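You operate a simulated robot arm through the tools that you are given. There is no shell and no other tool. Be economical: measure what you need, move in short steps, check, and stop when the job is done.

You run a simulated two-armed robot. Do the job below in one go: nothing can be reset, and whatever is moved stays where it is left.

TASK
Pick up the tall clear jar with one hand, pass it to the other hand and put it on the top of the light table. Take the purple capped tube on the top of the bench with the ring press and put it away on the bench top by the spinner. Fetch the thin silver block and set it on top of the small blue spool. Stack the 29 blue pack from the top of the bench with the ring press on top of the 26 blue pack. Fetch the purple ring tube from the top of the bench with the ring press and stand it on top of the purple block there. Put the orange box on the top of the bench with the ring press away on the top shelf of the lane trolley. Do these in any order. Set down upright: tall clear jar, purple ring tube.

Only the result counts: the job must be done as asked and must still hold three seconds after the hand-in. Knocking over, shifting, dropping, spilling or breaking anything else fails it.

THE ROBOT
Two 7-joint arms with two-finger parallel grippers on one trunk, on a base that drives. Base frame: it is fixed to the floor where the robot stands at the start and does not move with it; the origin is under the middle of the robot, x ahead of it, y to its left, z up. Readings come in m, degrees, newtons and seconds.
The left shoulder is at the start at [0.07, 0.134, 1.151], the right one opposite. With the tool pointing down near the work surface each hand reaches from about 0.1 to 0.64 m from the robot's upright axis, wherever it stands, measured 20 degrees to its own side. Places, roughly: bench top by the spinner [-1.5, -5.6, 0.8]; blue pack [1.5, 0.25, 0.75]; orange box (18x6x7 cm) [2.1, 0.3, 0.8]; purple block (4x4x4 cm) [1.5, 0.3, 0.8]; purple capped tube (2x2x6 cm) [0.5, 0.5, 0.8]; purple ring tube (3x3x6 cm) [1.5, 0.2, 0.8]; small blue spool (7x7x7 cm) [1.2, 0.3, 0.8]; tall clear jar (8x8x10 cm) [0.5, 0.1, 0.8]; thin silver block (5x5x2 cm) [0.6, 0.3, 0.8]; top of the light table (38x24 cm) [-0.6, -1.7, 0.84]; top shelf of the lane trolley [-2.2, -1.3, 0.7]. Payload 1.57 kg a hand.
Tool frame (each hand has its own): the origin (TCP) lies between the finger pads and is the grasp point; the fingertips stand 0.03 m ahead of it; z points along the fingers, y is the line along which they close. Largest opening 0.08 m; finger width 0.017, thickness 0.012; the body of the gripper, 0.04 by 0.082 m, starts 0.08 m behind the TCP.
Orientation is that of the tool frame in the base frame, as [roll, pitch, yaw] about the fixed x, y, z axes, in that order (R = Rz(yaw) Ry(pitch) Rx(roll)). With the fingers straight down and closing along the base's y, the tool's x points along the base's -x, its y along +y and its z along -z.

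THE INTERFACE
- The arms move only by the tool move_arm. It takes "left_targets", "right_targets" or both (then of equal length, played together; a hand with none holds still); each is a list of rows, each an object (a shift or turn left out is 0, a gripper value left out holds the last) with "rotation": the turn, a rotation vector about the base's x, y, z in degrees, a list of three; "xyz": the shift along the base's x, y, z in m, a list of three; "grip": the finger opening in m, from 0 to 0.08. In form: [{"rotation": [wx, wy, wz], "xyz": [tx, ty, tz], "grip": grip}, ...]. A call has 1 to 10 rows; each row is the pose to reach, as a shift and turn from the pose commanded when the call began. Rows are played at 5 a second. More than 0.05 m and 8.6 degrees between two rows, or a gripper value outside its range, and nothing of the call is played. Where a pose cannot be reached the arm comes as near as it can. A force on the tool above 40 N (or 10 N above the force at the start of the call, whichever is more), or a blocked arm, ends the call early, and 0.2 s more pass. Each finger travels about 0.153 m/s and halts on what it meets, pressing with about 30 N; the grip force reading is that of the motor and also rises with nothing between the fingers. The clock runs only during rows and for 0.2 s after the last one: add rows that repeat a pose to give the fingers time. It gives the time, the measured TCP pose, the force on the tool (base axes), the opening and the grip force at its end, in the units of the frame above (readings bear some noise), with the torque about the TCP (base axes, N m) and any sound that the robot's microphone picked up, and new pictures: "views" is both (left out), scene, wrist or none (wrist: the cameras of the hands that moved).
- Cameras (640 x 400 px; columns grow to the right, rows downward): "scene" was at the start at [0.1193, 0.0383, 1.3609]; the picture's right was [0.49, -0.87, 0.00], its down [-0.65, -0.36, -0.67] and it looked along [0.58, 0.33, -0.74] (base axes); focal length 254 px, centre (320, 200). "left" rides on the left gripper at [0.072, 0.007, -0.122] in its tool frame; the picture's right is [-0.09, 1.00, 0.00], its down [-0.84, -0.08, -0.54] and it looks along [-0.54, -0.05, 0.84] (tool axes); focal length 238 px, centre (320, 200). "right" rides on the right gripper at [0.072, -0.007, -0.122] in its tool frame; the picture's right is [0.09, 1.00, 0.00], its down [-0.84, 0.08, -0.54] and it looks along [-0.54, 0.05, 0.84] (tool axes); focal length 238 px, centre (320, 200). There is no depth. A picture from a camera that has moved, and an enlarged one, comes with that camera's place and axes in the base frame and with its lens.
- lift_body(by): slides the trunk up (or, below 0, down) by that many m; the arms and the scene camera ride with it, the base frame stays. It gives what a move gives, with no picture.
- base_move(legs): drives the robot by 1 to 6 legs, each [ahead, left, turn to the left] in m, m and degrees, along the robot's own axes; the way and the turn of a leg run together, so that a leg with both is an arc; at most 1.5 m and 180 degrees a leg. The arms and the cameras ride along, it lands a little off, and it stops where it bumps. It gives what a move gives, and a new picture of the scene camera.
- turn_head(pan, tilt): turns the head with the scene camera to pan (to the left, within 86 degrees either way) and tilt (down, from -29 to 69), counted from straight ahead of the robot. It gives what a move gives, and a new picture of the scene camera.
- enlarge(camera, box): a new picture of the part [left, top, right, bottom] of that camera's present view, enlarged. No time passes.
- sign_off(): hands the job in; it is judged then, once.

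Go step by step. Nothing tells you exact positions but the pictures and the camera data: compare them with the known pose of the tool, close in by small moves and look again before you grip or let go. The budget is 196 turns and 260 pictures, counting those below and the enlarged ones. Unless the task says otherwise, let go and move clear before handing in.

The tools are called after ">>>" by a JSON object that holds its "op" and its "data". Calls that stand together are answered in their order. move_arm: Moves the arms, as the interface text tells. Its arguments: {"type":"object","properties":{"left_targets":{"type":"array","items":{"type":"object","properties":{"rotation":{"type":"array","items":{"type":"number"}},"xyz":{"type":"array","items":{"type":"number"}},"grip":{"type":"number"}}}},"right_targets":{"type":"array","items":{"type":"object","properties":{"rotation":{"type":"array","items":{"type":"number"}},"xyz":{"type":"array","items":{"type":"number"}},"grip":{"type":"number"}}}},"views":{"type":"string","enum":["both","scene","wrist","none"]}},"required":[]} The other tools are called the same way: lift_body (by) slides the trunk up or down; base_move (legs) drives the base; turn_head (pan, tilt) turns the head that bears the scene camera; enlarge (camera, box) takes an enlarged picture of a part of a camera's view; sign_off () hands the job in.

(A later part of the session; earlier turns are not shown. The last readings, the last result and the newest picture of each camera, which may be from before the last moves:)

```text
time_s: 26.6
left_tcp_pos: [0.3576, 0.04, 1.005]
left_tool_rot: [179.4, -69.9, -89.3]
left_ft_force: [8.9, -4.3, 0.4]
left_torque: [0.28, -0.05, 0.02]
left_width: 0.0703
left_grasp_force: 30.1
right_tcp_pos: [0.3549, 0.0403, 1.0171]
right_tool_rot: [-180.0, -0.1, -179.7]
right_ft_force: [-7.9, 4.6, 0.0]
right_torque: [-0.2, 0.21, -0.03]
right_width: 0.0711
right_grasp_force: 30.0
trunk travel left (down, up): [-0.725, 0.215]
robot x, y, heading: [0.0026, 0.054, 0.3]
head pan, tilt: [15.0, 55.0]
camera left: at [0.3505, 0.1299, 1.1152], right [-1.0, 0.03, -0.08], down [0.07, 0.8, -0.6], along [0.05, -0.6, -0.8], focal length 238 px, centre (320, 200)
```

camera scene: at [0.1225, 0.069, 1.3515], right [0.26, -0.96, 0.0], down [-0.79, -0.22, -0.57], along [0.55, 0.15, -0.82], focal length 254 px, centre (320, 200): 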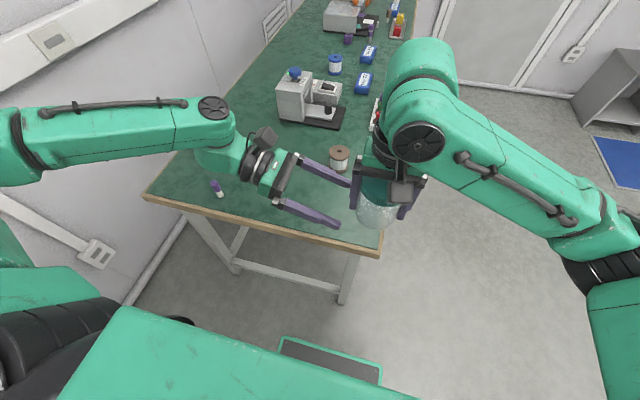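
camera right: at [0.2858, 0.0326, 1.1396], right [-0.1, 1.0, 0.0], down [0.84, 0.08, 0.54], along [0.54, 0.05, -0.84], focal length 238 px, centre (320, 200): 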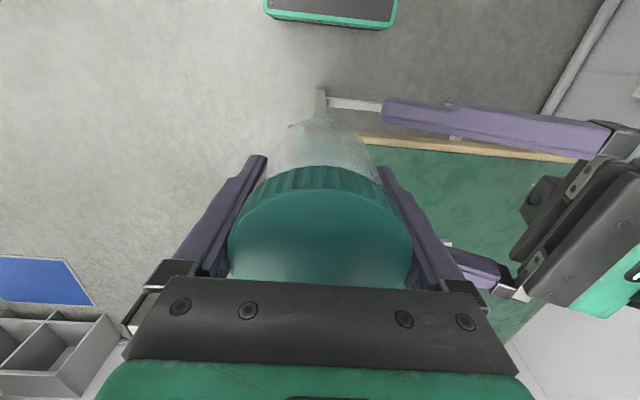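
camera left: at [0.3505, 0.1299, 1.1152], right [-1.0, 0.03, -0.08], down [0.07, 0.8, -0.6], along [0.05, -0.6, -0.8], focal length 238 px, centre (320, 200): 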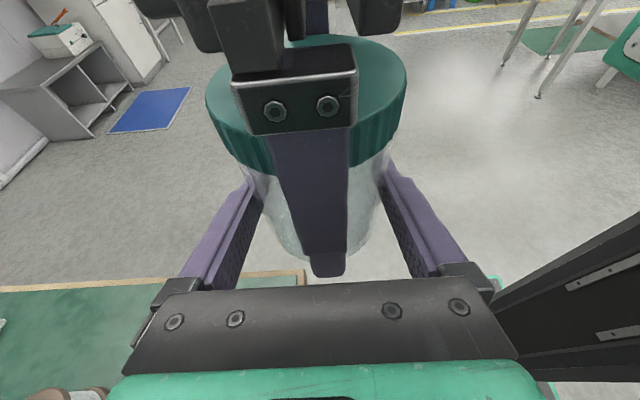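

>>> {"op": "move_arm", "data": {"right_targets": [{"grip": 0.08}, {"grip": 0.08}, {"xyz": [0, 0, 0.03]}, {"xyz": [0, 0, 0.07]}, {"xyz": [0, 0, 0.11]}, {"xyz": [0, -0.03, 0.14]}], "views": "both"}}

```text
time_s: 28.0
left_tcp_pos: [0.3556, 0.0381, 1.0058]
left_tool_rot: [179.4, -69.7, -89.4]
left_ft_force: [-0.2, -0.6, -0.1]
left_torque: [0.02, -0.02, 0.0]
left_width: 0.0699
left_grasp_force: 30.1
right_tcp_pos: [0.3534, 0.0062, 1.1573]
right_tool_rot: [179.9, 0.0, -179.6]
right_ft_force: [-0.5, -0.1, -0.2]
right_torque: [0.0, 0.0, 0.0]
right_width: 0.0799
right_grasp_force: 0.1
trunk travel left (down, up): [-0.725, 0.215]
robot x, y, heading: [0.0008, 0.051, 0.3]
head pan, tilt: [15.0, 55.0]
camera scene: at [0.1202, 0.0675, 1.3517], right [0.26, -0.96, 0.0], down [-0.79, -0.22, -0.57], along [0.55, 0.15, -0.82], focal length 254 px, centre (320, 200)
camera right: at [0.282, 0.001, 1.2793], right [-0.1, 1.0, 0.0], down [0.84, 0.08, 0.54], along [0.54, 0.06, -0.84], focal length 238 px, centre (320, 200)
```

scene: 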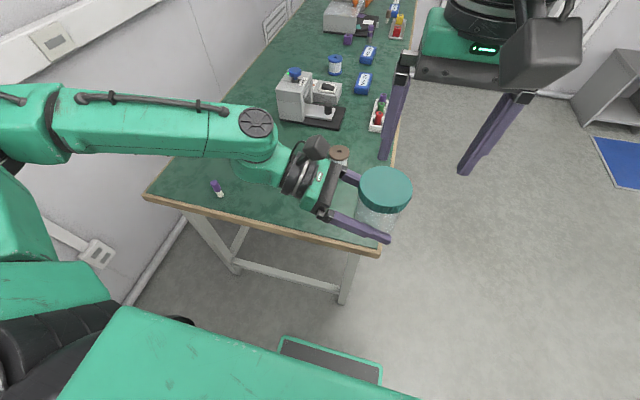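
right: 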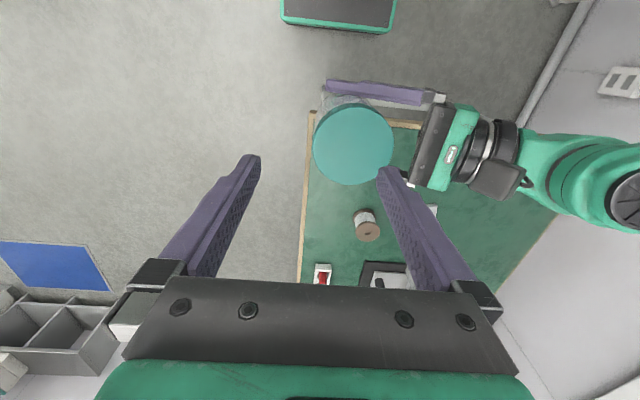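

Handover done, left hand holds the jar. I back off, turn toward the light table, and look.

>>> {"op": "base_move", "data": {"legs": [[-0.35, 0, 0], [0, 0, -90], [0.6, -0.25, 0]]}}

>>> {"op": "turn_head", "data": {"pan": 0, "tilt": 35}}

```text
time_s: 37.4
left_tcp_pos: [-0.6255, -0.9139, 1.0058]
left_tool_rot: [179.3, -69.9, 179.4]
left_ft_force: [-0.7, 0.3, -0.2]
left_torque: [0.0, -0.01, 0.01]
left_width: 0.0694
left_grasp_force: 30.1
right_tcp_pos: [-0.6553, -0.9098, 1.1579]
right_tool_rot: [180.0, 0.0, 89.1]
right_ft_force: [-0.1, 0.3, 0.6]
right_torque: [-0.01, -0.01, 0.0]
right_width: 0.0798
right_grasp_force: 0.1
trunk travel left (down, up): [-0.725, 0.215]
robot x, y, heading: [-0.6094, -0.5594, -91.0]
head pan, tilt: [15.0, 55.0]
camera scene: at [-0.589, -0.6792, 1.3517], right [-0.97, -0.24, 0.0], down [-0.2, 0.79, -0.57], along [0.14, -0.56, -0.82], focal length 254 px, centre (320, 200)
```

scene: 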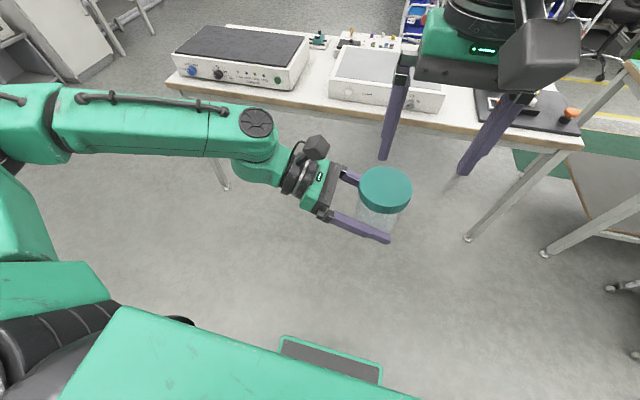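

```text
time_s: 38.2
left_tcp_pos: [-0.6246, -0.9144, 1.0045]
left_tool_rot: [179.2, -69.9, 179.4]
left_ft_force: [0.1, -0.3, -0.5]
left_torque: [-0.04, 0.04, 0.01]
left_width: 0.0693
left_grasp_force: 30.5
right_tcp_pos: [-0.6546, -0.9122, 1.1564]
right_tool_rot: [180.0, 0.0, 89.1]
right_ft_force: [0.3, 0.1, -0.1]
right_torque: [0.0, 0.02, -0.01]
right_width: 0.0801
right_grasp_force: 0.1
trunk travel left (down, up): [-0.725, 0.215]
robot x, y, heading: [-0.6073, -0.5612, -91.1]
head pan, tilt: [0.0, 35.0]
camera scene: at [-0.6081, -0.6979, 1.3798], right [-1.0, 0.02, 0.0], down [0.01, 0.57, -0.82], along [-0.01, -0.82, -0.57], focal length 254 px, centre (320, 200)
```

scene: 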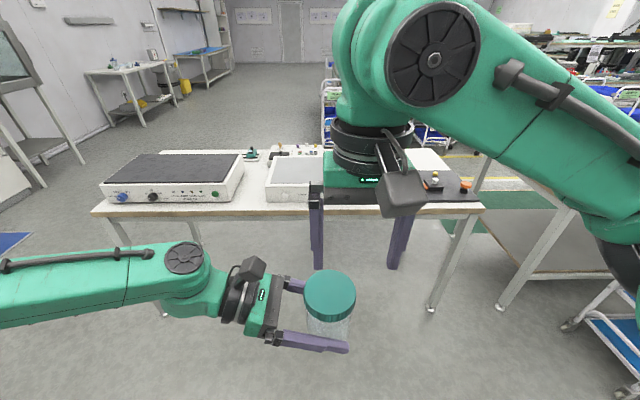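

>>> {"op": "enlarge", "data": {"camera": "scene", "box": [90, 130, 330, 280]}}

>>> {"op": "move_arm", "data": {"right_targets": [{"xyz": [-0.04, 0.02, 0.01]}, {"xyz": [-0.08, 0.04, 0.02]}, {"xyz": [-0.12, 0.06, 0.03]}, {"xyz": [-0.16, 0.08, 0.04]}, {"xyz": [-0.2, 0.1, 0.05]}, {"xyz": [-0.23, 0.11, 0.05]}], "left_targets": [{"rotation": [0, 0, 8]}, {"rotation": [0, 0, 16]}, {"rotation": [0, 0, 24]}, {"rotation": [0, 0, 32]}, {"rotation": [0, 0, 40]}, {"rotation": [0, 0, 48]}], "views": "scene"}}

```text
2.67 times, centred on (210, 205) of scene
camera zoom: at [-0.6081, -0.6979, 1.3798], right [-1.0, 0.02, 0.0], down [0.01, 0.57, -0.82], along [-0.01, -0.82, -0.57], focal length 677 px, centre (613, 187)
```

zoom: 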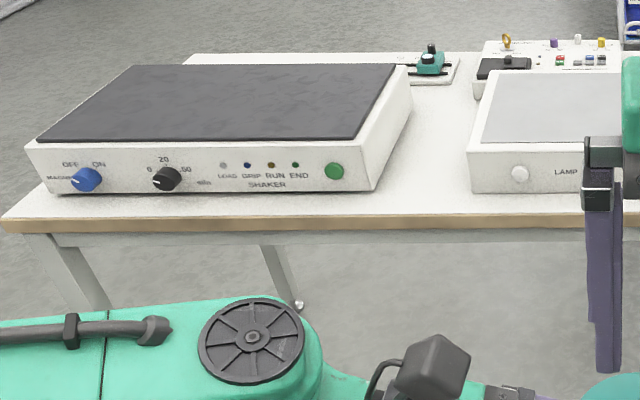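

```text
time_s: 39.6
left_tcp_pos: [-0.6009, -0.9701, 0.9457]
left_tool_rot: [177.8, -70.8, -131.8]
left_ft_force: [-0.2, 0.1, 0.4]
left_torque: [-0.01, 0.01, -0.03]
left_width: 0.0695
left_grasp_force: 30.2
left hand out of reach, approached as far as the arm can: row 3, 4, 5, 6
right_tcp_pos: [-0.8408, -0.8295, 1.1846]
right_tool_rot: [-179.9, -0.2, 89.2]
right_ft_force: [-0.2, -1.0, -0.2]
right_torque: [0.02, 0.03, 0.02]
right_width: 0.0799
right_grasp_force: 0.0
right hand out of reach, approached as far as the arm can: row 5, 6
trunk travel left (down, up): [-0.725, 0.215]
robot x, y, heading: [-0.6061, -0.557, -91.0]
head pan, tilt: [0.0, 35.0]
camera scene: at [-0.6058, -0.7006, 1.3796], right [-1.0, 0.02, 0.0], down [0.01, 0.58, -0.82], along [-0.01, -0.82, -0.58], focal length 254 px, centre (320, 200)
```

scene: 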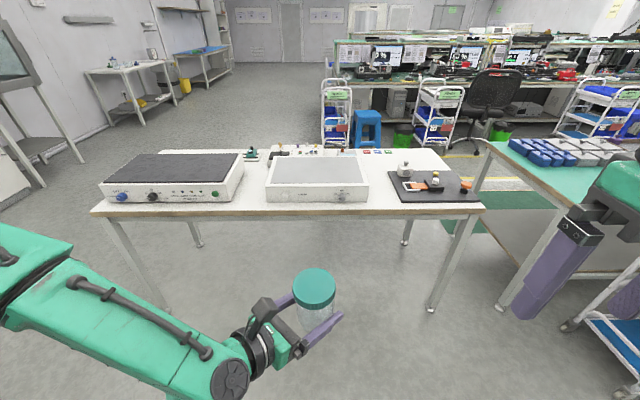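

The LAMP-labelled white unit is the light table, centre about (-0.60, -1.69), top 0.84. I raise the jar slightly and drive closer.

>>> {"op": "move_arm", "data": {"left_targets": [{"xyz": [0, 0, 0.02]}, {"xyz": [0, 0, 0.04]}], "views": "none"}}

>>> {"op": "base_move", "data": {"legs": [[0.5, 0, 1]]}}

>>> {"op": "turn_head", "data": {"pan": 0, "tilt": 55}}

```text
time_s: 40.2
left_tcp_pos: [-0.5857, -0.987, 0.9692]
left_tool_rot: [178.8, -70.2, -132.6]
left_ft_force: [-0.3, -0.1, 0.8]
left_torque: [0.0, -0.01, 0.02]
left_width: 0.0694
left_grasp_force: 29.3
left hand out of reach, approached as far as the arm can: row 1, 2
right_tcp_pos: [-0.8428, -0.8266, 1.186]
right_tool_rot: [-180.0, -0.1, 89.1]
right_ft_force: [0.7, 0.2, -0.4]
right_torque: [0.0, 0.03, 0.0]
right_width: 0.0798
right_grasp_force: 0.0
trunk travel left (down, up): [-0.725, 0.215]
robot x, y, heading: [-0.6051, -0.5595, -90.9]
head pan, tilt: [0.0, 35.0]
```

```text
time_s: 43.2
left_tcp_pos: [-0.5854, -1.4909, 0.9708]
left_tool_rot: [178.8, -70.2, -131.7]
left_ft_force: [0.3, 0.0, -0.2]
left_torque: [0.0, -0.02, -0.02]
left_width: 0.0695
left_grasp_force: 30.0
right_tcp_pos: [-0.8432, -1.3344, 1.1862]
right_tool_rot: [-179.9, 0.1, 89.9]
right_ft_force: [0.2, -0.3, -0.9]
right_torque: [-0.04, -0.01, 0.03]
right_width: 0.08
right_grasp_force: 0.0
trunk travel left (down, up): [-0.725, 0.215]
robot x, y, heading: [-0.6094, -1.0628, -90.0]
head pan, tilt: [0.0, 35.0]
camera scene: at [-0.6107, -1.2013, 1.3799], right [-1.0, 0.0, 0.0], down [0.0, 0.57, -0.82], along [0.0, -0.82, -0.57], focal length 254 px, centre (320, 200)
```

scene: 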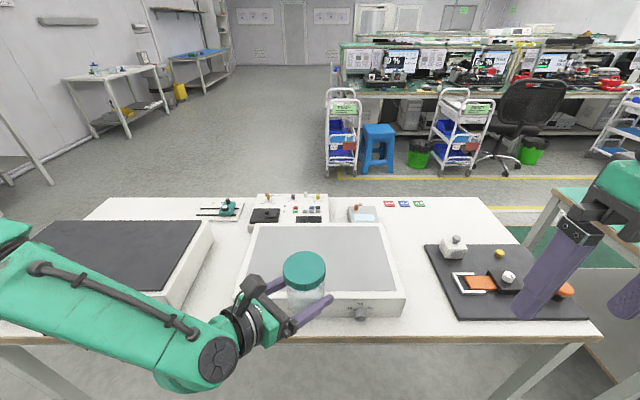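

```text
time_s: 44.0
left_tcp_pos: [-0.585, -1.4909, 0.97]
left_tool_rot: [178.8, -70.2, -131.7]
left_ft_force: [0.3, -0.1, 0.1]
left_torque: [-0.01, 0.02, 0.02]
left_width: 0.069
left_grasp_force: 30.0
right_tcp_pos: [-0.8435, -1.3356, 1.1861]
right_tool_rot: [-180.0, 0.0, 89.8]
right_ft_force: [0.2, -0.3, -0.9]
right_torque: [0.04, -0.05, 0.0]
right_width: 0.0799
right_grasp_force: 0.0
trunk travel left (down, up): [-0.725, 0.215]
robot x, y, heading: [-0.6091, -1.0628, -90.2]
head pan, tilt: [0.0, 55.0]
camera scene: at [-0.6107, -1.1864, 1.3516], right [-1.0, 0.0, 0.0], down [0.0, 0.82, -0.57], along [0.0, -0.57, -0.82], focal length 254 px, centre (320, 200)
```

scene: 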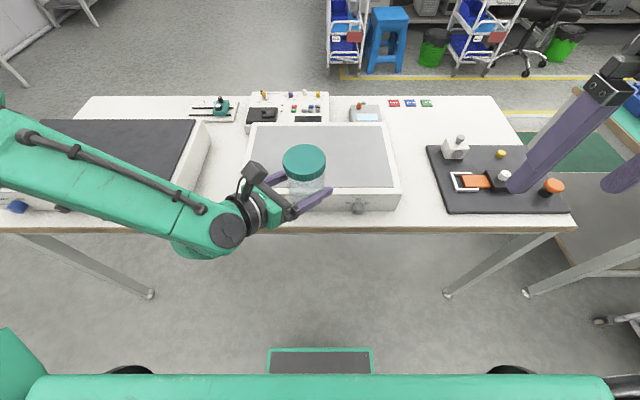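

>>> {"op": "base_move", "data": {"legs": [[0.15, 0, 0]]}}

>>> {"op": "enlarge", "data": {"camera": "left", "box": [0, 0, 640, 400]}}

```text
time_s: 45.4
left_tcp_pos: [-0.5842, -1.641, 0.9716]
left_tool_rot: [179.2, -70.4, -132.0]
left_ft_force: [0.1, 0.8, -0.5]
left_torque: [-0.02, -0.01, 0.02]
left_width: 0.069
left_grasp_force: 30.0
right_tcp_pos: [-0.8436, -1.4845, 1.1857]
right_tool_rot: [179.9, 0.0, 89.9]
right_ft_force: [-0.5, 0.7, 0.9]
right_torque: [0.0, 0.04, -0.03]
right_width: 0.0798
right_grasp_force: 0.1
trunk travel left (down, up): [-0.725, 0.215]
robot x, y, heading: [-0.611, -1.2125, -90.1]
head pan, tilt: [0.0, 55.0]
camera scene: at [-0.6109, -1.3351, 1.3519], right [-1.0, 0.0, 0.0], down [0.0, 0.82, -0.57], along [0.0, -0.57, -0.82], focal length 254 px, centre (320, 200)
```

scene: 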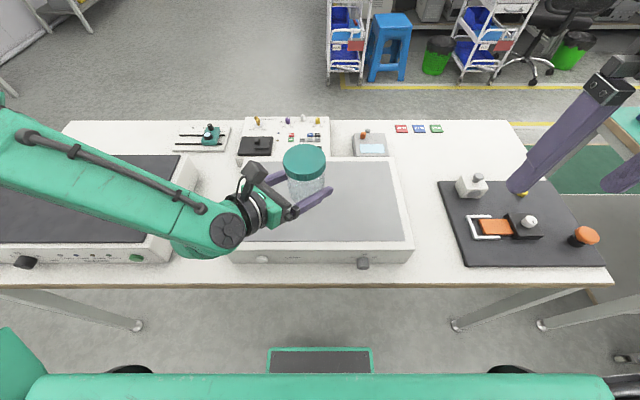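

```text
1.00 times, centred on (320, 200) of left (not enlarged: the box is as wide or as high as the picture)
camera zoom: at [-0.528, -1.5705, 1.08], right [-0.71, 0.7, -0.08], down [0.59, 0.53, -0.61], along [-0.38, -0.48, -0.79], focal length 238 px, centre (320, 200)
```

zoom: 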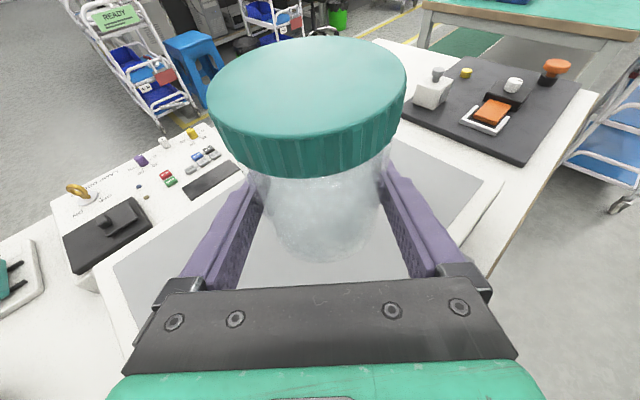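

Jar is above the light table. I lower with the trunk.

>>> {"op": "lift_body", "data": {"by": -0.08}}

>>> {"op": "enlarge", "data": {"camera": "left", "box": [160, 100, 480, 300]}}

>>> {"op": "enlarge", "data": {"camera": "scene", "box": [160, 120, 480, 320]}}

```text
time_s: 46.6
left_tcp_pos: [-0.5851, -1.642, 0.8902]
left_tool_rot: [178.8, -70.2, -131.7]
left_ft_force: [-0.1, -0.1, -0.1]
left_torque: [-0.03, -0.01, 0.0]
left_width: 0.069
left_grasp_force: 30.2
right_tcp_pos: [-0.8439, -1.4865, 1.1042]
right_tool_rot: [180.0, 0.0, 90.0]
right_ft_force: [-0.2, 0.2, 0.2]
right_torque: [0.01, -0.02, 0.0]
right_width: 0.08
right_grasp_force: 0.1
trunk travel left (down, up): [-0.645, 0.295]
robot x, y, heading: [-0.6119, -1.2123, -90.4]
head pan, tilt: [0.0, 55.0]
```

```text
2.00 times, centred on (320, 200) of left
camera zoom: at [-0.528, -1.5723, 0.9993], right [-0.71, 0.7, -0.08], down [0.59, 0.53, -0.6], along [-0.38, -0.48, -0.79], focal length 477 px, centre (320, 200)
```

zoom: 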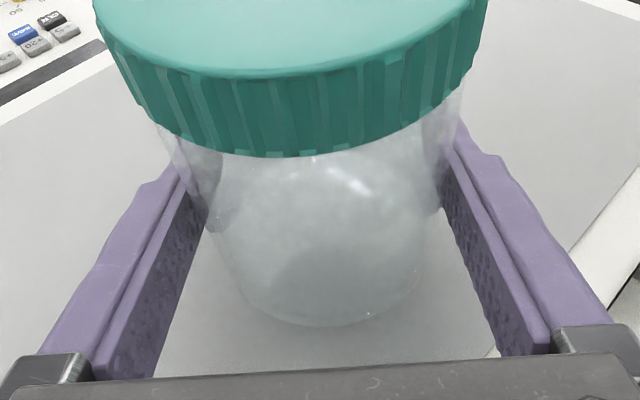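

```text
2.00 times, centred on (320, 220) of scene
camera zoom: at [-0.6109, -1.3374, 1.2716], right [-1.0, 0.0, 0.0], down [0.0, 0.82, -0.57], along [0.0, -0.57, -0.82], focal length 508 px, centre (320, 160)
```

zoom: 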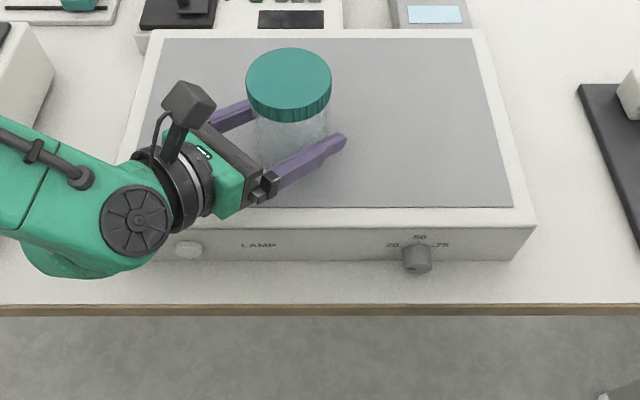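

>>> {"op": "lift_body", "data": {"by": -0.008}}

>>> {"op": "lift_body", "data": {"by": -0.003}}

```text
time_s: 47.1
left_tcp_pos: [-0.5851, -1.642, 0.8812]
left_tool_rot: [178.8, -70.3, -131.7]
left_ft_force: [0.1, -0.5, 0.5]
left_torque: [0.02, 0.01, 0.0]
left_width: 0.0689
left_grasp_force: 30.2
right_tcp_pos: [-0.8445, -1.4869, 1.0978]
right_tool_rot: [180.0, 0.0, 89.9]
right_ft_force: [-0.6, 0.5, 0.1]
right_torque: [0.0, 0.0, 0.02]
right_width: 0.0799
right_grasp_force: 0.0
trunk travel left (down, up): [-0.637, 0.303]
robot x, y, heading: [-0.6124, -1.2144, -90.3]
head pan, tilt: [0.0, 55.0]
```

```text
time_s: 47.7
left_tcp_pos: [-0.5845, -1.6424, 0.8804]
left_tool_rot: [178.9, -70.2, -131.7]
left_ft_force: [-0.8, 0.1, -0.6]
left_torque: [0.01, -0.04, -0.04]
left_width: 0.0691
left_grasp_force: 29.5
right_tcp_pos: [-0.8431, -1.4852, 1.0951]
right_tool_rot: [180.0, 0.0, 89.9]
right_ft_force: [0.0, -0.4, -0.4]
right_torque: [0.0, 0.0, 0.02]
right_width: 0.08
right_grasp_force: 0.0
trunk travel left (down, up): [-0.634, 0.306]
robot x, y, heading: [-0.6146, -1.2154, -89.9]
head pan, tilt: [0.0, 55.0]
```

>>> {"op": "lift_body", "data": {"by": -0.003}}

>>> {"op": "lift_body", "data": {"by": -0.003}}

>>> {"op": "enlarge", "data": {"camera": "left", "box": [220, 150, 420, 275]}}

```text
time_s: 48.2
left_tcp_pos: [-0.5845, -1.6423, 0.8764]
left_tool_rot: [178.8, -70.2, -131.7]
left_ft_force: [0.5, -0.6, -0.1]
left_torque: [0.0, 0.05, 0.02]
left_width: 0.0689
left_grasp_force: 30.2
right_tcp_pos: [-0.8443, -1.4872, 1.0914]
right_tool_rot: [179.9, 0.0, 89.9]
right_ft_force: [0.5, 0.1, 0.1]
right_torque: [0.03, -0.04, 0.01]
right_width: 0.0801
right_grasp_force: 0.0
trunk travel left (down, up): [-0.631, 0.309]
robot x, y, heading: [-0.6115, -1.215, -90.4]
head pan, tilt: [0.0, 55.0]
```

```text
time_s: 48.7
left_tcp_pos: [-0.5847, -1.6415, 0.8736]
left_tool_rot: [178.8, -70.2, -131.7]
left_ft_force: [0.2, 0.4, 0.6]
left_torque: [0.0, 0.01, -0.03]
left_width: 0.0689
left_grasp_force: 29.9
right_tcp_pos: [-0.8445, -1.4852, 1.0888]
right_tool_rot: [179.9, -0.1, 89.9]
right_ft_force: [-0.1, 0.3, -0.8]
right_torque: [-0.03, 0.0, 0.0]
right_width: 0.0801
right_grasp_force: 0.1
trunk travel left (down, up): [-0.628, 0.312]
robot x, y, heading: [-0.6114, -1.2141, -90.3]
head pan, tilt: [0.0, 55.0]
```

```text
3.20 times, centred on (320, 212) of left
camera zoom: at [-0.528, -1.5724, 0.9822], right [-0.71, 0.7, -0.08], down [0.59, 0.53, -0.6], along [-0.38, -0.48, -0.79], focal length 763 px, centre (320, 160)
```

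zoom: 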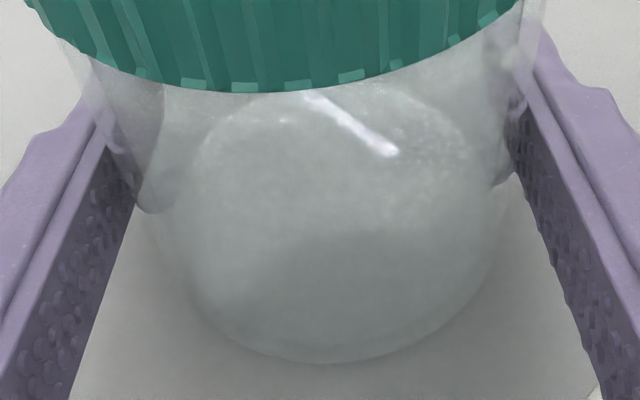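

>>> {"op": "lift_body", "data": {"by": -0.003}}

>>> {"op": "lift_body", "data": {"by": -0.003}}

>>> {"op": "enlarge", "data": {"camera": "scene", "box": [260, 130, 360, 192]}}

```text
time_s: 49.2
left_tcp_pos: [-0.5848, -1.642, 0.8706]
left_tool_rot: [178.9, -70.3, -131.9]
left_ft_force: [-1.3, 0.7, 2.1]
left_torque: [-0.07, 0.03, 0.01]
left_width: 0.0667
left_grasp_force: 3.8
right_tcp_pos: [-0.8429, -1.4864, 1.0864]
right_tool_rot: [179.9, 0.1, 89.9]
right_ft_force: [-0.1, -0.3, -0.3]
right_torque: [0.0, 0.0, 0.02]
right_width: 0.0803
right_grasp_force: 0.1
trunk travel left (down, up): [-0.625, 0.315]
robot x, y, heading: [-0.6118, -1.2133, -90.1]
head pan, tilt: [0.0, 55.0]
```

```text
time_s: 49.8
left_tcp_pos: [-0.5841, -1.641, 0.8708]
left_tool_rot: [179.5, -70.7, -132.4]
left_ft_force: [2.3, -1.5, 18.7]
left_torque: [0.19, -0.45, -0.06]
left_width: 0.0661
left_grasp_force: 30.2
right_tcp_pos: [-0.8431, -1.4835, 1.0837]
right_tool_rot: [180.0, 0.1, 89.9]
right_ft_force: [0.7, -0.1, -0.6]
right_torque: [-0.01, 0.0, 0.0]
right_width: 0.0801
right_grasp_force: 0.0
trunk travel left (down, up): [-0.622, 0.318]
robot x, y, heading: [-0.6099, -1.2147, -90.1]
head pan, tilt: [0.0, 55.0]
```

```text
6.40 times, centred on (310, 161) of scene
camera zoom: at [-0.6108, -1.3351, 1.2491], right [-1.0, 0.0, 0.0], down [0.0, 0.82, -0.57], along [0.0, -0.57, -0.82], focal length 1626 px, centre (384, 450)
```

zoom: 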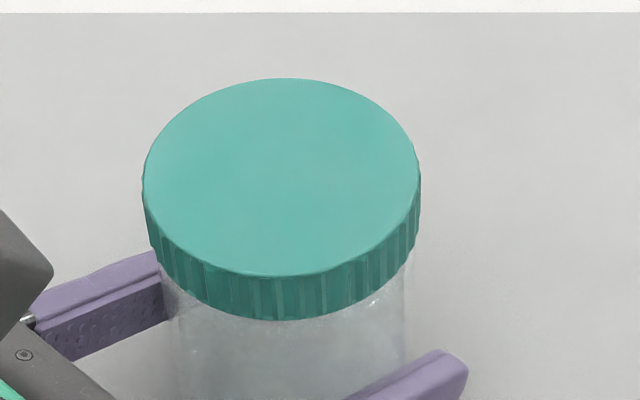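

Jar is touching the table. Ease the load, open, and retreat along the tool axis.

>>> {"op": "lift_body", "data": {"by": 0.002}}

>>> {"op": "move_arm", "data": {"left_targets": [{"grip": 0.075}, {"grip": 0.08}, {"grip": 0.08}], "views": "wrist"}}

```text
time_s: 50.3
left_tcp_pos: [-0.5846, -1.6408, 0.8706]
left_tool_rot: [179.2, -70.4, -132.0]
left_ft_force: [0.3, -4.4, 13.5]
left_torque: [-0.52, 0.08, -0.01]
left_width: 0.0664
left_grasp_force: 30.2
right_tcp_pos: [-0.8424, -1.4861, 1.0849]
right_tool_rot: [-180.0, 0.2, 90.0]
right_ft_force: [1.9, 0.0, 0.1]
right_torque: [0.01, 0.02, 0.01]
right_width: 0.0801
right_grasp_force: 0.0
trunk travel left (down, up): [-0.624, 0.316]
robot x, y, heading: [-0.6095, -1.2106, -90.1]
head pan, tilt: [0.0, 55.0]
```

```text
time_s: 51.1
left_tcp_pos: [-0.5845, -1.642, 0.8692]
left_tool_rot: [178.7, -70.3, -131.8]
left_ft_force: [0.5, -0.6, 0.1]
left_torque: [-0.01, 0.01, 0.01]
left_width: 0.0799
left_grasp_force: 0.0
right_tcp_pos: [-0.8436, -1.4864, 1.0842]
right_tool_rot: [-180.0, -0.1, 89.9]
right_ft_force: [0.4, -0.5, 1.0]
right_torque: [0.02, 0.0, -0.02]
right_width: 0.0798
right_grasp_force: 0.1
trunk travel left (down, up): [-0.624, 0.316]
robot x, y, heading: [-0.6141, -1.2196, -90.0]
head pan, tilt: [0.0, 55.0]
camera left: at [-0.528, -1.5722, 0.9782], right [-0.71, 0.7, -0.08], down [0.59, 0.53, -0.6], along [-0.38, -0.48, -0.79], focal length 238 px, centre (320, 200)
```

left: 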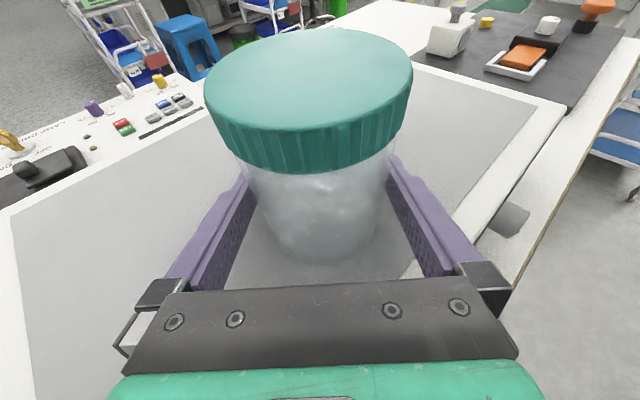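

>>> {"op": "move_arm", "data": {"left_targets": [{"xyz": [0.013, 0.014, 0.007]}, {"xyz": [0.025, 0.028, 0.014]}, {"xyz": [0.038, 0.042, 0.02]}, {"xyz": [0.05, 0.056, 0.027]}, {"xyz": [0.063, 0.07, 0.034]}], "views": "both"}}

```text
time_s: 52.3
left_tcp_pos: [-0.5199, -1.6424, 0.8666]
left_tool_rot: [178.7, -70.3, -131.8]
left_ft_force: [-0.1, -0.1, 0.2]
left_torque: [0.02, -0.03, 0.0]
left_width: 0.0798
left_grasp_force: 0.0
left hand out of reach, approached as far as the arm can: row 1, 2, 3, 4, 5
right_tcp_pos: [-0.8439, -1.4857, 1.0845]
right_tool_rot: [180.0, -0.1, 89.9]
right_ft_force: [-0.1, -0.9, -0.2]
right_torque: [-0.01, 0.0, -0.01]
right_width: 0.0802
right_grasp_force: 0.0
trunk travel left (down, up): [-0.624, 0.316]
robot x, y, heading: [-0.6112, -1.2182, -90.3]
head pan, tilt: [0.0, 55.0]
camera scene: at [-0.6108, -1.3369, 1.2507], right [-1.0, 0.0, 0.0], down [0.0, 0.82, -0.57], along [0.0, -0.57, -0.82], focal length 254 px, centre (320, 200)
camera left: at [-0.4623, -1.5718, 0.9756], right [-0.71, 0.7, -0.08], down [0.59, 0.53, -0.61], along [-0.38, -0.48, -0.79], focal length 238 px, centre (320, 200)
```

scene: 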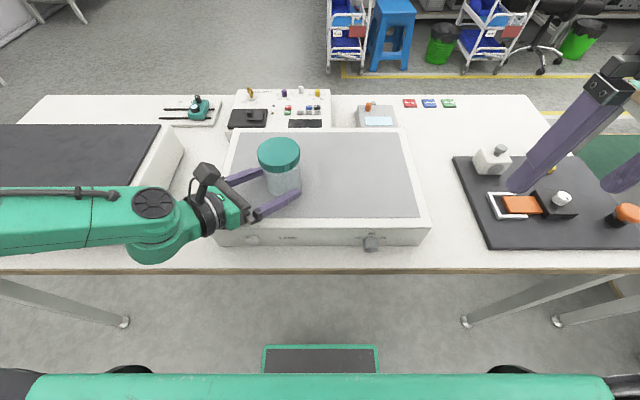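
left: 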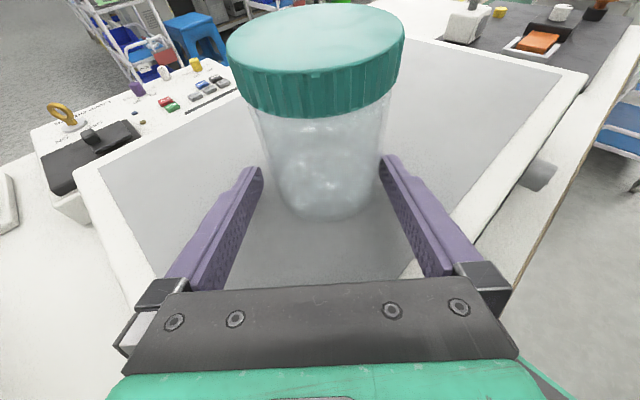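

The arm slid the jar a few cm sideways but it stands fine. I retreat along the finger direction using the base instead.

>>> {"op": "base_move", "data": {"legs": [[-0.082, 0.074, 0]]}}

>>> {"op": "enlarge", "data": {"camera": "left", "box": [0, 0, 640, 400]}}

```text
time_s: 53.5
left_tcp_pos: [-0.4426, -1.5612, 0.8669]
left_tool_rot: [179.0, -70.1, -131.7]
left_ft_force: [0.7, 0.0, 0.5]
left_torque: [-0.02, -0.01, 0.01]
left_width: 0.0799
left_grasp_force: 0.0
right_tcp_pos: [-0.768, -1.4056, 1.0843]
right_tool_rot: [180.0, 0.0, 90.0]
right_ft_force: [-0.2, 0.5, 0.4]
right_torque: [-0.04, 0.01, -0.01]
right_width: 0.0799
right_grasp_force: 0.2
trunk travel left (down, up): [-0.624, 0.316]
robot x, y, heading: [-0.5357, -1.1361, -90.0]
head pan, tilt: [0.0, 55.0]
camera scene: at [-0.5359, -1.2563, 1.2506], right [-1.0, 0.0, 0.0], down [0.0, 0.82, -0.57], along [0.0, -0.57, -0.82], focal length 254 px, centre (320, 200)
```

scene: 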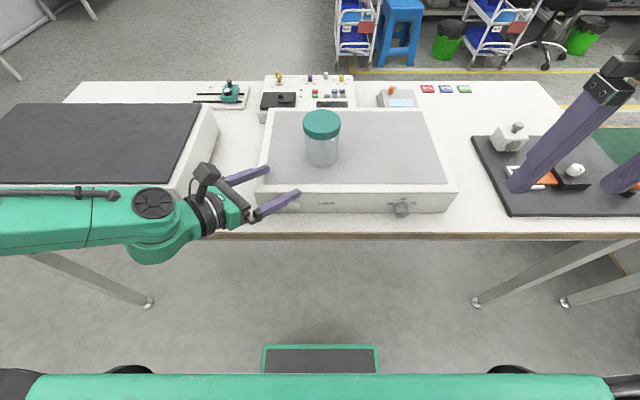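

```text
1.00 times, centred on (320, 200) of left (not enlarged: the box is as wide or as high as the picture)
camera zoom: at [-0.387, -1.4909, 0.9755], right [-0.71, 0.7, -0.08], down [0.59, 0.53, -0.6], along [-0.38, -0.48, -0.79], focal length 238 px, centre (320, 200)
```

zoom: 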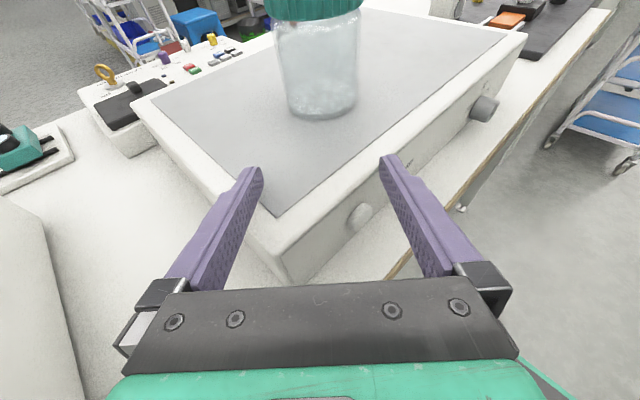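

Jar stands clear on the light table. Raise the trunk and return to the ring-press bench, along its right side.

>>> {"op": "lift_body", "data": {"by": 0.1}}

>>> {"op": "base_move", "data": {"legs": [[-0.55, 0, 0], [0, 0, 90]]}}

>>> {"op": "turn_head", "data": {"pan": 10, "tilt": 25}}

```text
time_s: 54.8
left_tcp_pos: [-0.4435, -1.5608, 0.9674]
left_tool_rot: [178.8, -70.3, -131.8]
left_ft_force: [0.4, -0.4, -0.4]
left_torque: [0.01, 0.02, 0.03]
left_width: 0.0801
left_grasp_force: 0.1
right_tcp_pos: [-0.7684, -1.4058, 1.1846]
right_tool_rot: [180.0, 0.0, 90.0]
right_ft_force: [0.2, -0.7, -0.3]
right_torque: [0.0, -0.01, -0.05]
right_width: 0.0802
right_grasp_force: 0.0
trunk travel left (down, up): [-0.724, 0.216]
robot x, y, heading: [-0.5407, -1.132, -90.1]
head pan, tilt: [0.0, 55.0]
```

```text
time_s: 61.8
left_tcp_pos: [-0.1062, -0.4873, 0.9675]
left_tool_rot: [178.9, -70.3, -42.4]
left_ft_force: [0.2, -0.6, 0.0]
left_torque: [-0.01, -0.01, 0.02]
left_width: 0.0801
left_grasp_force: 0.1
right_tcp_pos: [-0.2672, -0.8094, 1.1847]
right_tool_rot: [-179.9, 0.0, 179.3]
right_ft_force: [-0.6, -0.1, -0.7]
right_torque: [0.0, 0.0, -0.02]
right_width: 0.0801
right_grasp_force: 0.0
trunk travel left (down, up): [-0.724, 0.216]
robot x, y, heading: [-0.5376, -0.5728, -0.7]
head pan, tilt: [0.0, 55.0]
camera scene: at [-0.4139, -0.5758, 1.3506], right [-0.01, -1.0, 0.0], down [-0.82, 0.01, -0.57], along [0.57, -0.01, -0.82], focal length 254 px, centre (320, 200)
```

scene: 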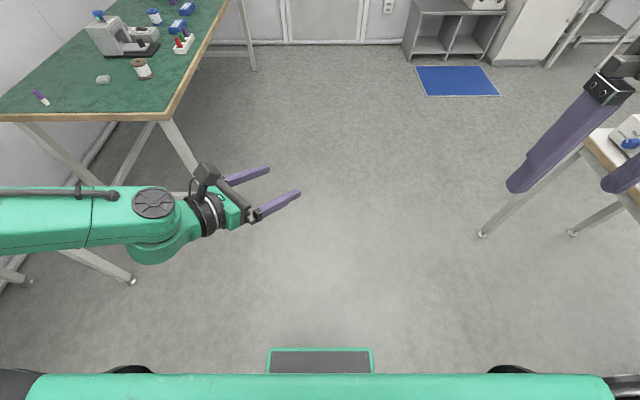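

```text
time_s: 62.8
left_tcp_pos: [-0.1086, -0.4876, 0.9663]
left_tool_rot: [178.7, -70.4, -42.3]
left_ft_force: [0.2, -0.5, 0.0]
left_torque: [0.0, 0.03, 0.01]
left_width: 0.0798
left_grasp_force: 0.1
right_tcp_pos: [-0.2664, -0.81, 1.1843]
right_tool_rot: [180.0, 0.0, 179.3]
right_ft_force: [0.4, 0.1, 0.0]
right_torque: [0.03, -0.01, -0.02]
right_width: 0.0802
right_grasp_force: 0.1
trunk travel left (down, up): [-0.724, 0.216]
robot x, y, heading: [-0.5378, -0.5775, -0.6]
head pan, tilt: [10.0, 25.0]
camera scene: at [-0.3951, -0.56, 1.3946], right [0.16, -0.99, 0.0], down [-0.42, -0.07, -0.91], along [0.89, 0.15, -0.42], focal length 254 px, centre (320, 200)
```

scene: 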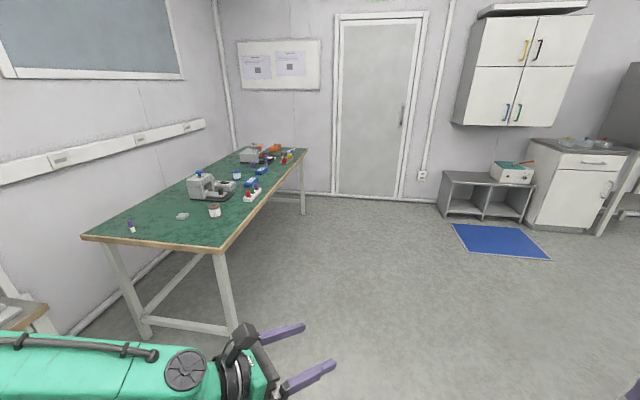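

I restore the left hand to tool-down while in open space.

>>> {"op": "move_arm", "data": {"left_targets": [{"rotation": [4.55, -1.74, -6.49], "xyz": [-0.0048, 0.018, 0.0066]}, {"rotation": [9.1, -3.49, -12.98], "xyz": [-0.0096, 0.036, 0.013]}, {"rotation": [13.65, -5.23, -19.46], "xyz": [-0.0144, 0.054, 0.02]}, {"rotation": [18.2, -6.98, -25.95], "xyz": [-0.019, 0.072, 0.026]}, {"rotation": [22.75, -8.72, -32.44], "xyz": [-0.024, 0.09, 0.033]}, {"rotation": [27.3, -10.46, -38.93], "xyz": [-0.029, 0.108, 0.04]}, {"rotation": [31.85, -12.2, -45.4], "xyz": [-0.034, 0.126, 0.046]}, {"rotation": [36.4, -13.95, -51.9], "xyz": [-0.038, 0.144, 0.053]}, {"rotation": [40.95, -15.7, -58.4], "xyz": [-0.043, 0.162, 0.059]}], "views": "none"}}

>>> {"op": "move_arm", "data": {"left_targets": [{"rotation": [4.55, -1.74, -6.49], "xyz": [-0.0048, 0.018, 0.0066]}, {"rotation": [9.1, -3.49, -12.98], "xyz": [-0.0096, 0.036, 0.013]}, {"rotation": [13.65, -5.23, -19.46], "xyz": [-0.0144, 0.054, 0.02]}, {"rotation": [18.2, -6.98, -25.95], "xyz": [-0.019, 0.072, 0.026]}, {"rotation": [22.75, -8.72, -32.44], "xyz": [-0.024, 0.09, 0.033]}, {"rotation": [27.3, -10.46, -38.93], "xyz": [-0.029, 0.108, 0.04]}, {"rotation": [31.85, -12.2, -45.4], "xyz": [-0.034, 0.126, 0.046]}, {"rotation": [36.4, -13.95, -51.9], "xyz": [-0.038, 0.144, 0.053]}, {"rotation": [40.95, -15.7, -58.4], "xyz": [-0.043, 0.162, 0.059]}], "views": "scene"}}

```text
time_s: 64.8
left_tcp_pos: [-0.1495, -0.3243, 1.0256]
left_tool_rot: [-152.4, -31.5, -127.7]
left_ft_force: [0.5, 0.3, 1.4]
left_torque: [0.01, 0.02, -0.01]
left_width: 0.0801
left_grasp_force: 0.0
right_tcp_pos: [-0.2684, -0.8094, 1.1846]
right_tool_rot: [-180.0, 0.0, 179.3]
right_ft_force: [-0.4, -0.9, 0.4]
right_torque: [0.0, -0.02, 0.0]
right_width: 0.08
right_grasp_force: 0.1
trunk travel left (down, up): [-0.724, 0.216]
robot x, y, heading: [-0.5352, -0.5748, -0.6]
head pan, tilt: [10.0, 25.0]
```

```text
time_s: 66.8
left_tcp_pos: [-0.193, -0.1616, 1.0858]
left_tool_rot: [178.2, -0.1, 179.6]
left_ft_force: [-0.8, 0.8, -0.2]
left_torque: [-0.02, -0.04, 0.0]
left_width: 0.08
left_grasp_force: 0.0
right_tcp_pos: [-0.269, -0.8104, 1.1851]
right_tool_rot: [-180.0, 0.0, 179.3]
right_ft_force: [-1.3, -0.7, 0.2]
right_torque: [0.0, -0.01, 0.04]
right_width: 0.0801
right_grasp_force: 0.0
trunk travel left (down, up): [-0.724, 0.216]
robot x, y, heading: [-0.5329, -0.5708, -0.7]
head pan, tilt: [10.0, 25.0]
camera scene: at [-0.396, -0.56, 1.3947], right [0.16, -0.99, 0.0], down [-0.42, -0.07, -0.91], along [0.89, 0.15, -0.42], focal length 254 px, centre (320, 200)
```

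scene: 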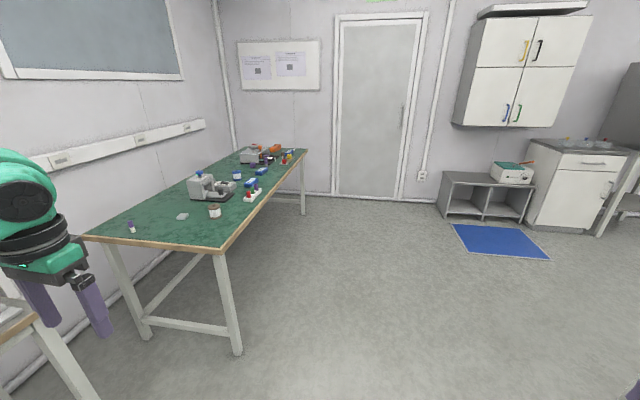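

>>> {"op": "base_move", "data": {"legs": [[1.29, 0, 0.7], [0, 0, 90], [0.2, 0, 0]]}}

>>> {"op": "turn_head", "data": {"pan": 0, "tilt": 55}}

```text
time_s: 78.3
left_tcp_pos: [0.3469, -0.0408, 1.0857]
left_tool_rot: [178.3, -0.2, -89.0]
left_ft_force: [0.0, 0.5, -0.4]
left_torque: [0.01, -0.04, 0.0]
left_width: 0.0799
left_grasp_force: 0.1
right_tcp_pos: [0.9958, -0.101, 1.1858]
right_tool_rot: [179.9, 0.1, -89.5]
right_ft_force: [-0.4, -0.3, -0.6]
right_torque: [0.0, 0.03, -0.01]
right_width: 0.0799
right_grasp_force: 0.2
trunk travel left (down, up): [-0.724, 0.216]
robot x, y, heading: [0.7666, -0.3741, 90.8]
head pan, tilt: [10.0, 25.0]
camera scene: at [0.7493, -0.2345, 1.3949], right [0.98, 0.18, 0.0], down [0.08, -0.41, -0.91], along [-0.17, 0.89, -0.42], focal length 254 px, centre (320, 200)
```

scene: 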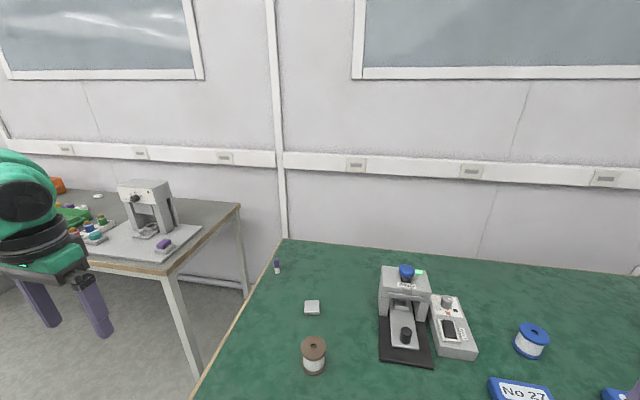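

```text
time_s: 79.2
left_tcp_pos: [0.3477, -0.0399, 1.0846]
left_tool_rot: [178.3, -0.1, -88.9]
left_ft_force: [0.3, 0.3, 0.2]
left_torque: [-0.03, -0.03, -0.02]
left_width: 0.0799
left_grasp_force: 0.1
right_tcp_pos: [0.9959, -0.0983, 1.1847]
right_tool_rot: [180.0, 0.1, -89.4]
right_ft_force: [0.1, 0.0, 0.5]
right_torque: [-0.02, 0.0, 0.0]
right_width: 0.0799
right_grasp_force: 0.0
trunk travel left (down, up): [-0.724, 0.216]
robot x, y, heading: [0.763, -0.3704, 90.5]
head pan, tilt: [0.0, 55.0]
camera scene: at [0.7654, -0.2514, 1.3507], right [1.0, 0.01, 0.0], down [0.01, -0.82, -0.57], along [-0.01, 0.57, -0.82], focal length 254 px, centre (320, 200)
```

scene: 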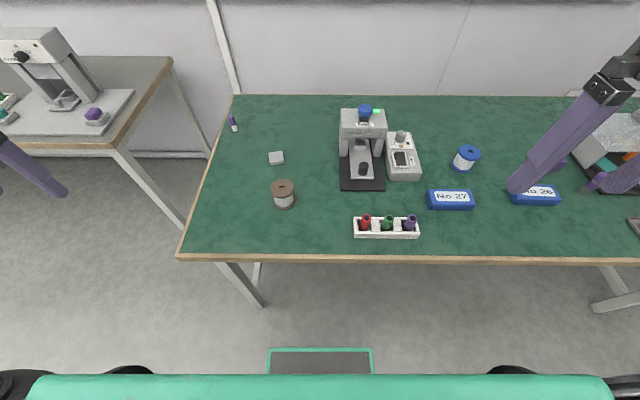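

Clear view: silver block ~(0.62, 0.31), blue spool ~(1.20, 0.295), packs 27 and 26 along the front. I move nearer the bench and bring the left hand over the silver block.

>>> {"op": "base_move", "data": {"legs": [[0.13, 0.06, -0.5]]}}

>>> {"op": "enlarge", "data": {"camera": "scene", "box": [220, 120, 380, 220]}}

```text
time_s: 80.6
left_tcp_pos: [0.2907, 0.0952, 1.0874]
left_tool_rot: [178.3, 0.0, -89.6]
left_ft_force: [0.0, -0.9, 1.0]
left_torque: [-0.01, 0.01, -0.01]
left_width: 0.0803
left_grasp_force: 0.0
right_tcp_pos: [0.9375, 0.0276, 1.1862]
right_tool_rot: [179.9, 0.2, -90.0]
right_ft_force: [-0.7, -0.6, -0.2]
right_torque: [0.0, 0.02, 0.02]
right_width: 0.0799
right_grasp_force: 0.1
trunk travel left (down, up): [-0.724, 0.216]
robot x, y, heading: [0.704, -0.2435, 90.0]
head pan, tilt: [0.0, 55.0]
camera scene: at [0.7061, -0.1226, 1.3509], right [1.0, 0.0, 0.0], down [0.0, -0.82, -0.57], along [0.0, 0.57, -0.82], focal length 254 px, centre (320, 200)
```

scene: 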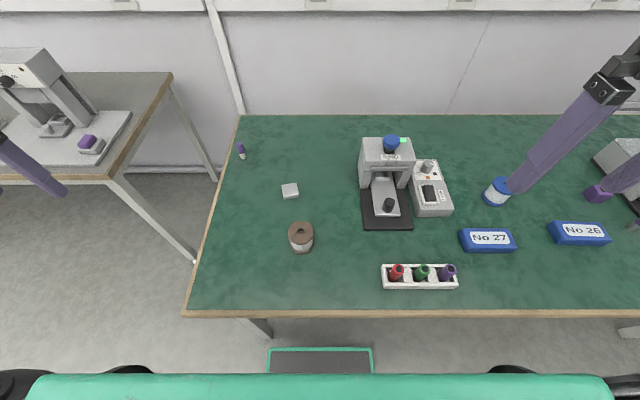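

```text
4.00 times, centred on (300, 170) of scene
camera zoom: at [0.7061, -0.1226, 1.3509], right [1.0, 0.0, 0.0], down [0.0, -0.82, -0.57], along [0.0, 0.57, -0.82], focal length 1016 px, centre (400, 320)
```

zoom: 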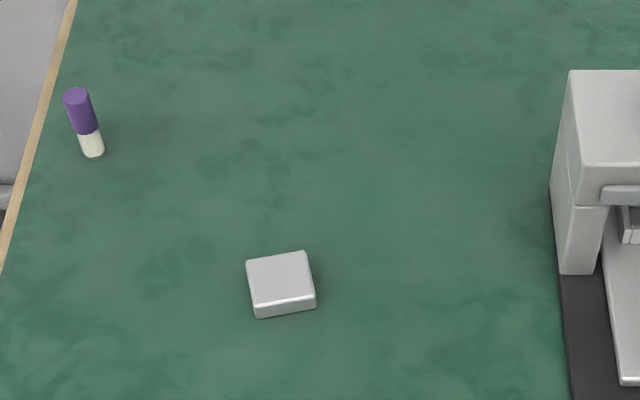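

>>> {"op": "move_arm", "data": {"left_targets": [{"xyz": [0.033, 0.022, -0.005], "rotation": [0, 0, 1.2]}, {"xyz": [0.066, 0.044, -0.01], "rotation": [0, -0.4, 2.4]}, {"xyz": [0.099, 0.066, -0.02], "rotation": [0, -0.8, 3.6]}, {"xyz": [0.132, 0.088, -0.03], "rotation": [0, -1.2, 4.8]}, {"xyz": [0.165, 0.11, -0.05], "rotation": [0, -1.7, 6]}, {"xyz": [0.198, 0.132, -0.07], "rotation": [0, -1.7, 7.2]}, {"xyz": [0.231, 0.154, -0.09], "rotation": [0, -1.7, 8.4]}, {"xyz": [0.264, 0.176, -0.11], "rotation": [0, -1.7, 9.6]}, {"xyz": [0.297, 0.198, -0.13], "rotation": [0, -1.7, 10.8]}, {"xyz": [0.33, 0.22, -0.15], "rotation": [0, -1.7, 12]}], "views": "both"}}

>>> {"op": "enlarge", "data": {"camera": "left", "box": [240, 90, 400, 190]}}

```text
time_s: 82.8
left_tcp_pos: [0.5756, 0.2587, 0.952]
left_tool_rot: [-179.9, -0.1, -77.4]
left_ft_force: [-0.1, 0.1, 0.5]
left_torque: [0.01, 0.0, -0.02]
left_width: 0.0801
left_grasp_force: 0.2
left hand out of reach, approached as far as the arm can: row 1, 9, 10
right_tcp_pos: [0.9378, 0.0282, 1.1851]
right_tool_rot: [-180.0, 0.1, -90.0]
right_ft_force: [0.3, 0.4, -0.6]
right_torque: [0.02, -0.03, -0.03]
right_width: 0.08
right_grasp_force: 0.0
trunk travel left (down, up): [-0.724, 0.216]
robot x, y, heading: [0.7048, -0.2412, 89.9]
head pan, tilt: [0.0, 55.0]
camera scene: at [0.7056, -0.1214, 1.3507], right [1.0, 0.0, 0.0], down [0.0, -0.82, -0.57], along [0.0, 0.57, -0.82], focal length 254 px, centre (320, 200)
camera left: at [0.5846, 0.1871, 1.0747], right [-0.99, -0.13, 0.0], down [-0.11, 0.84, 0.54], along [-0.07, 0.54, -0.84], focal length 238 px, centre (320, 200)
```

scene: 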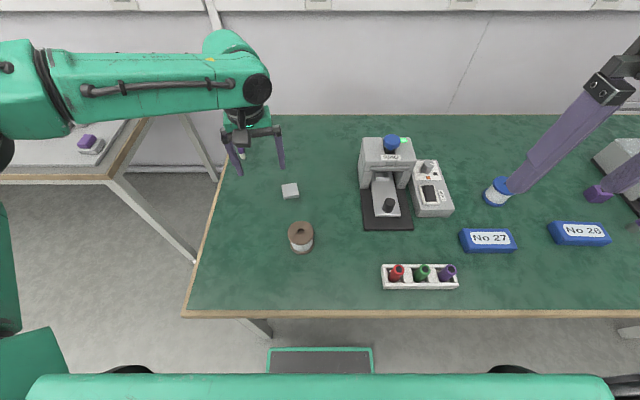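
left: 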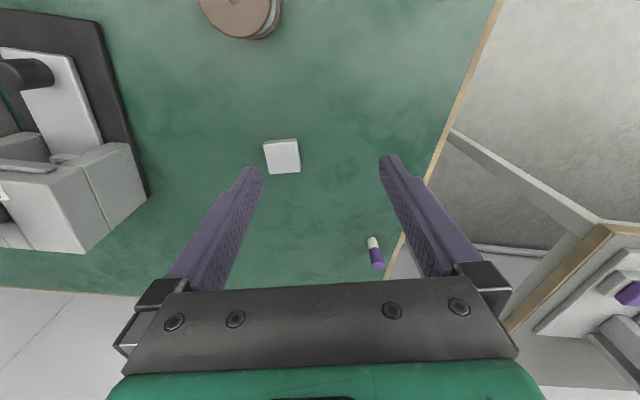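

```text
4.00 times, centred on (320, 140) of left
camera zoom: at [0.5846, 0.1871, 1.0747], right [-0.99, -0.13, 0.0], down [-0.11, 0.84, 0.54], along [-0.07, 0.54, -0.84], focal length 953 px, centre (320, 440)
```

zoom: 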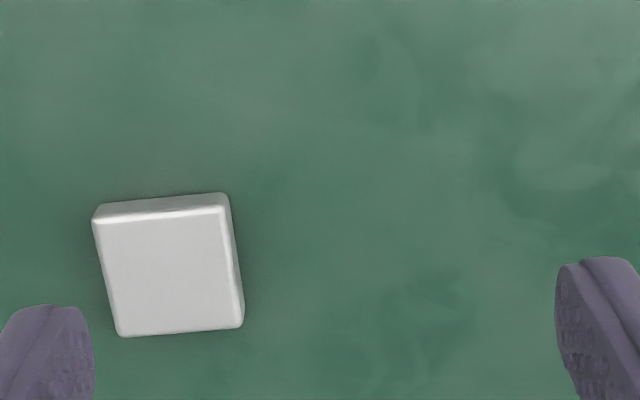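

>>> {"op": "move_arm", "data": {"left_targets": [{"xyz": [0.01, 0.015, -0.025]}, {"xyz": [0.02, 0.03, -0.05]}, {"xyz": [0.03, 0.045, -0.075]}, {"xyz": [0.043, 0.062, -0.1]}], "views": "wrist"}}

```text
time_s: 83.8
left_tcp_pos: [0.5586, 0.2519, 0.8973]
left_tool_rot: [179.9, -0.3, -77.7]
left_ft_force: [0.0, 0.3, 0.2]
left_torque: [0.01, -0.02, -0.03]
left_width: 0.0803
left_grasp_force: 0.1
left hand out of reach, approached as far as the arm can: row 1, 2, 3, 4
right_tcp_pos: [0.9375, 0.0301, 1.1848]
right_tool_rot: [-180.0, 0.1, -90.0]
right_ft_force: [0.0, 0.1, 0.0]
right_torque: [0.0, 0.01, 0.03]
right_width: 0.08
right_grasp_force: 0.0
trunk travel left (down, up): [-0.724, 0.216]
robot x, y, heading: [0.7055, -0.2396, 90.1]
head pan, tilt: [0.0, 55.0]
camera left: at [0.5655, 0.1806, 1.02], right [-0.99, -0.12, 0.0], down [-0.11, 0.84, 0.54], along [-0.07, 0.53, -0.84], focal length 238 px, centre (320, 200)
```

left: 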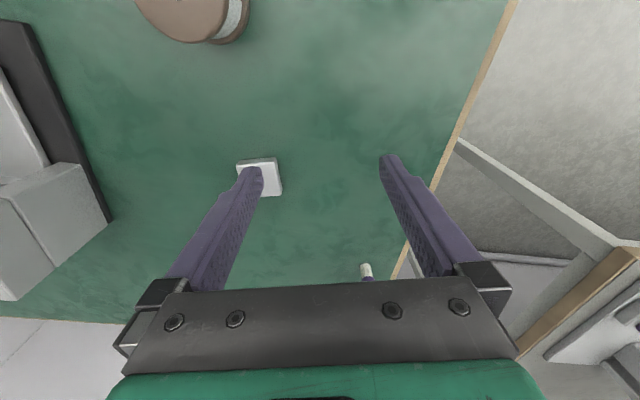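

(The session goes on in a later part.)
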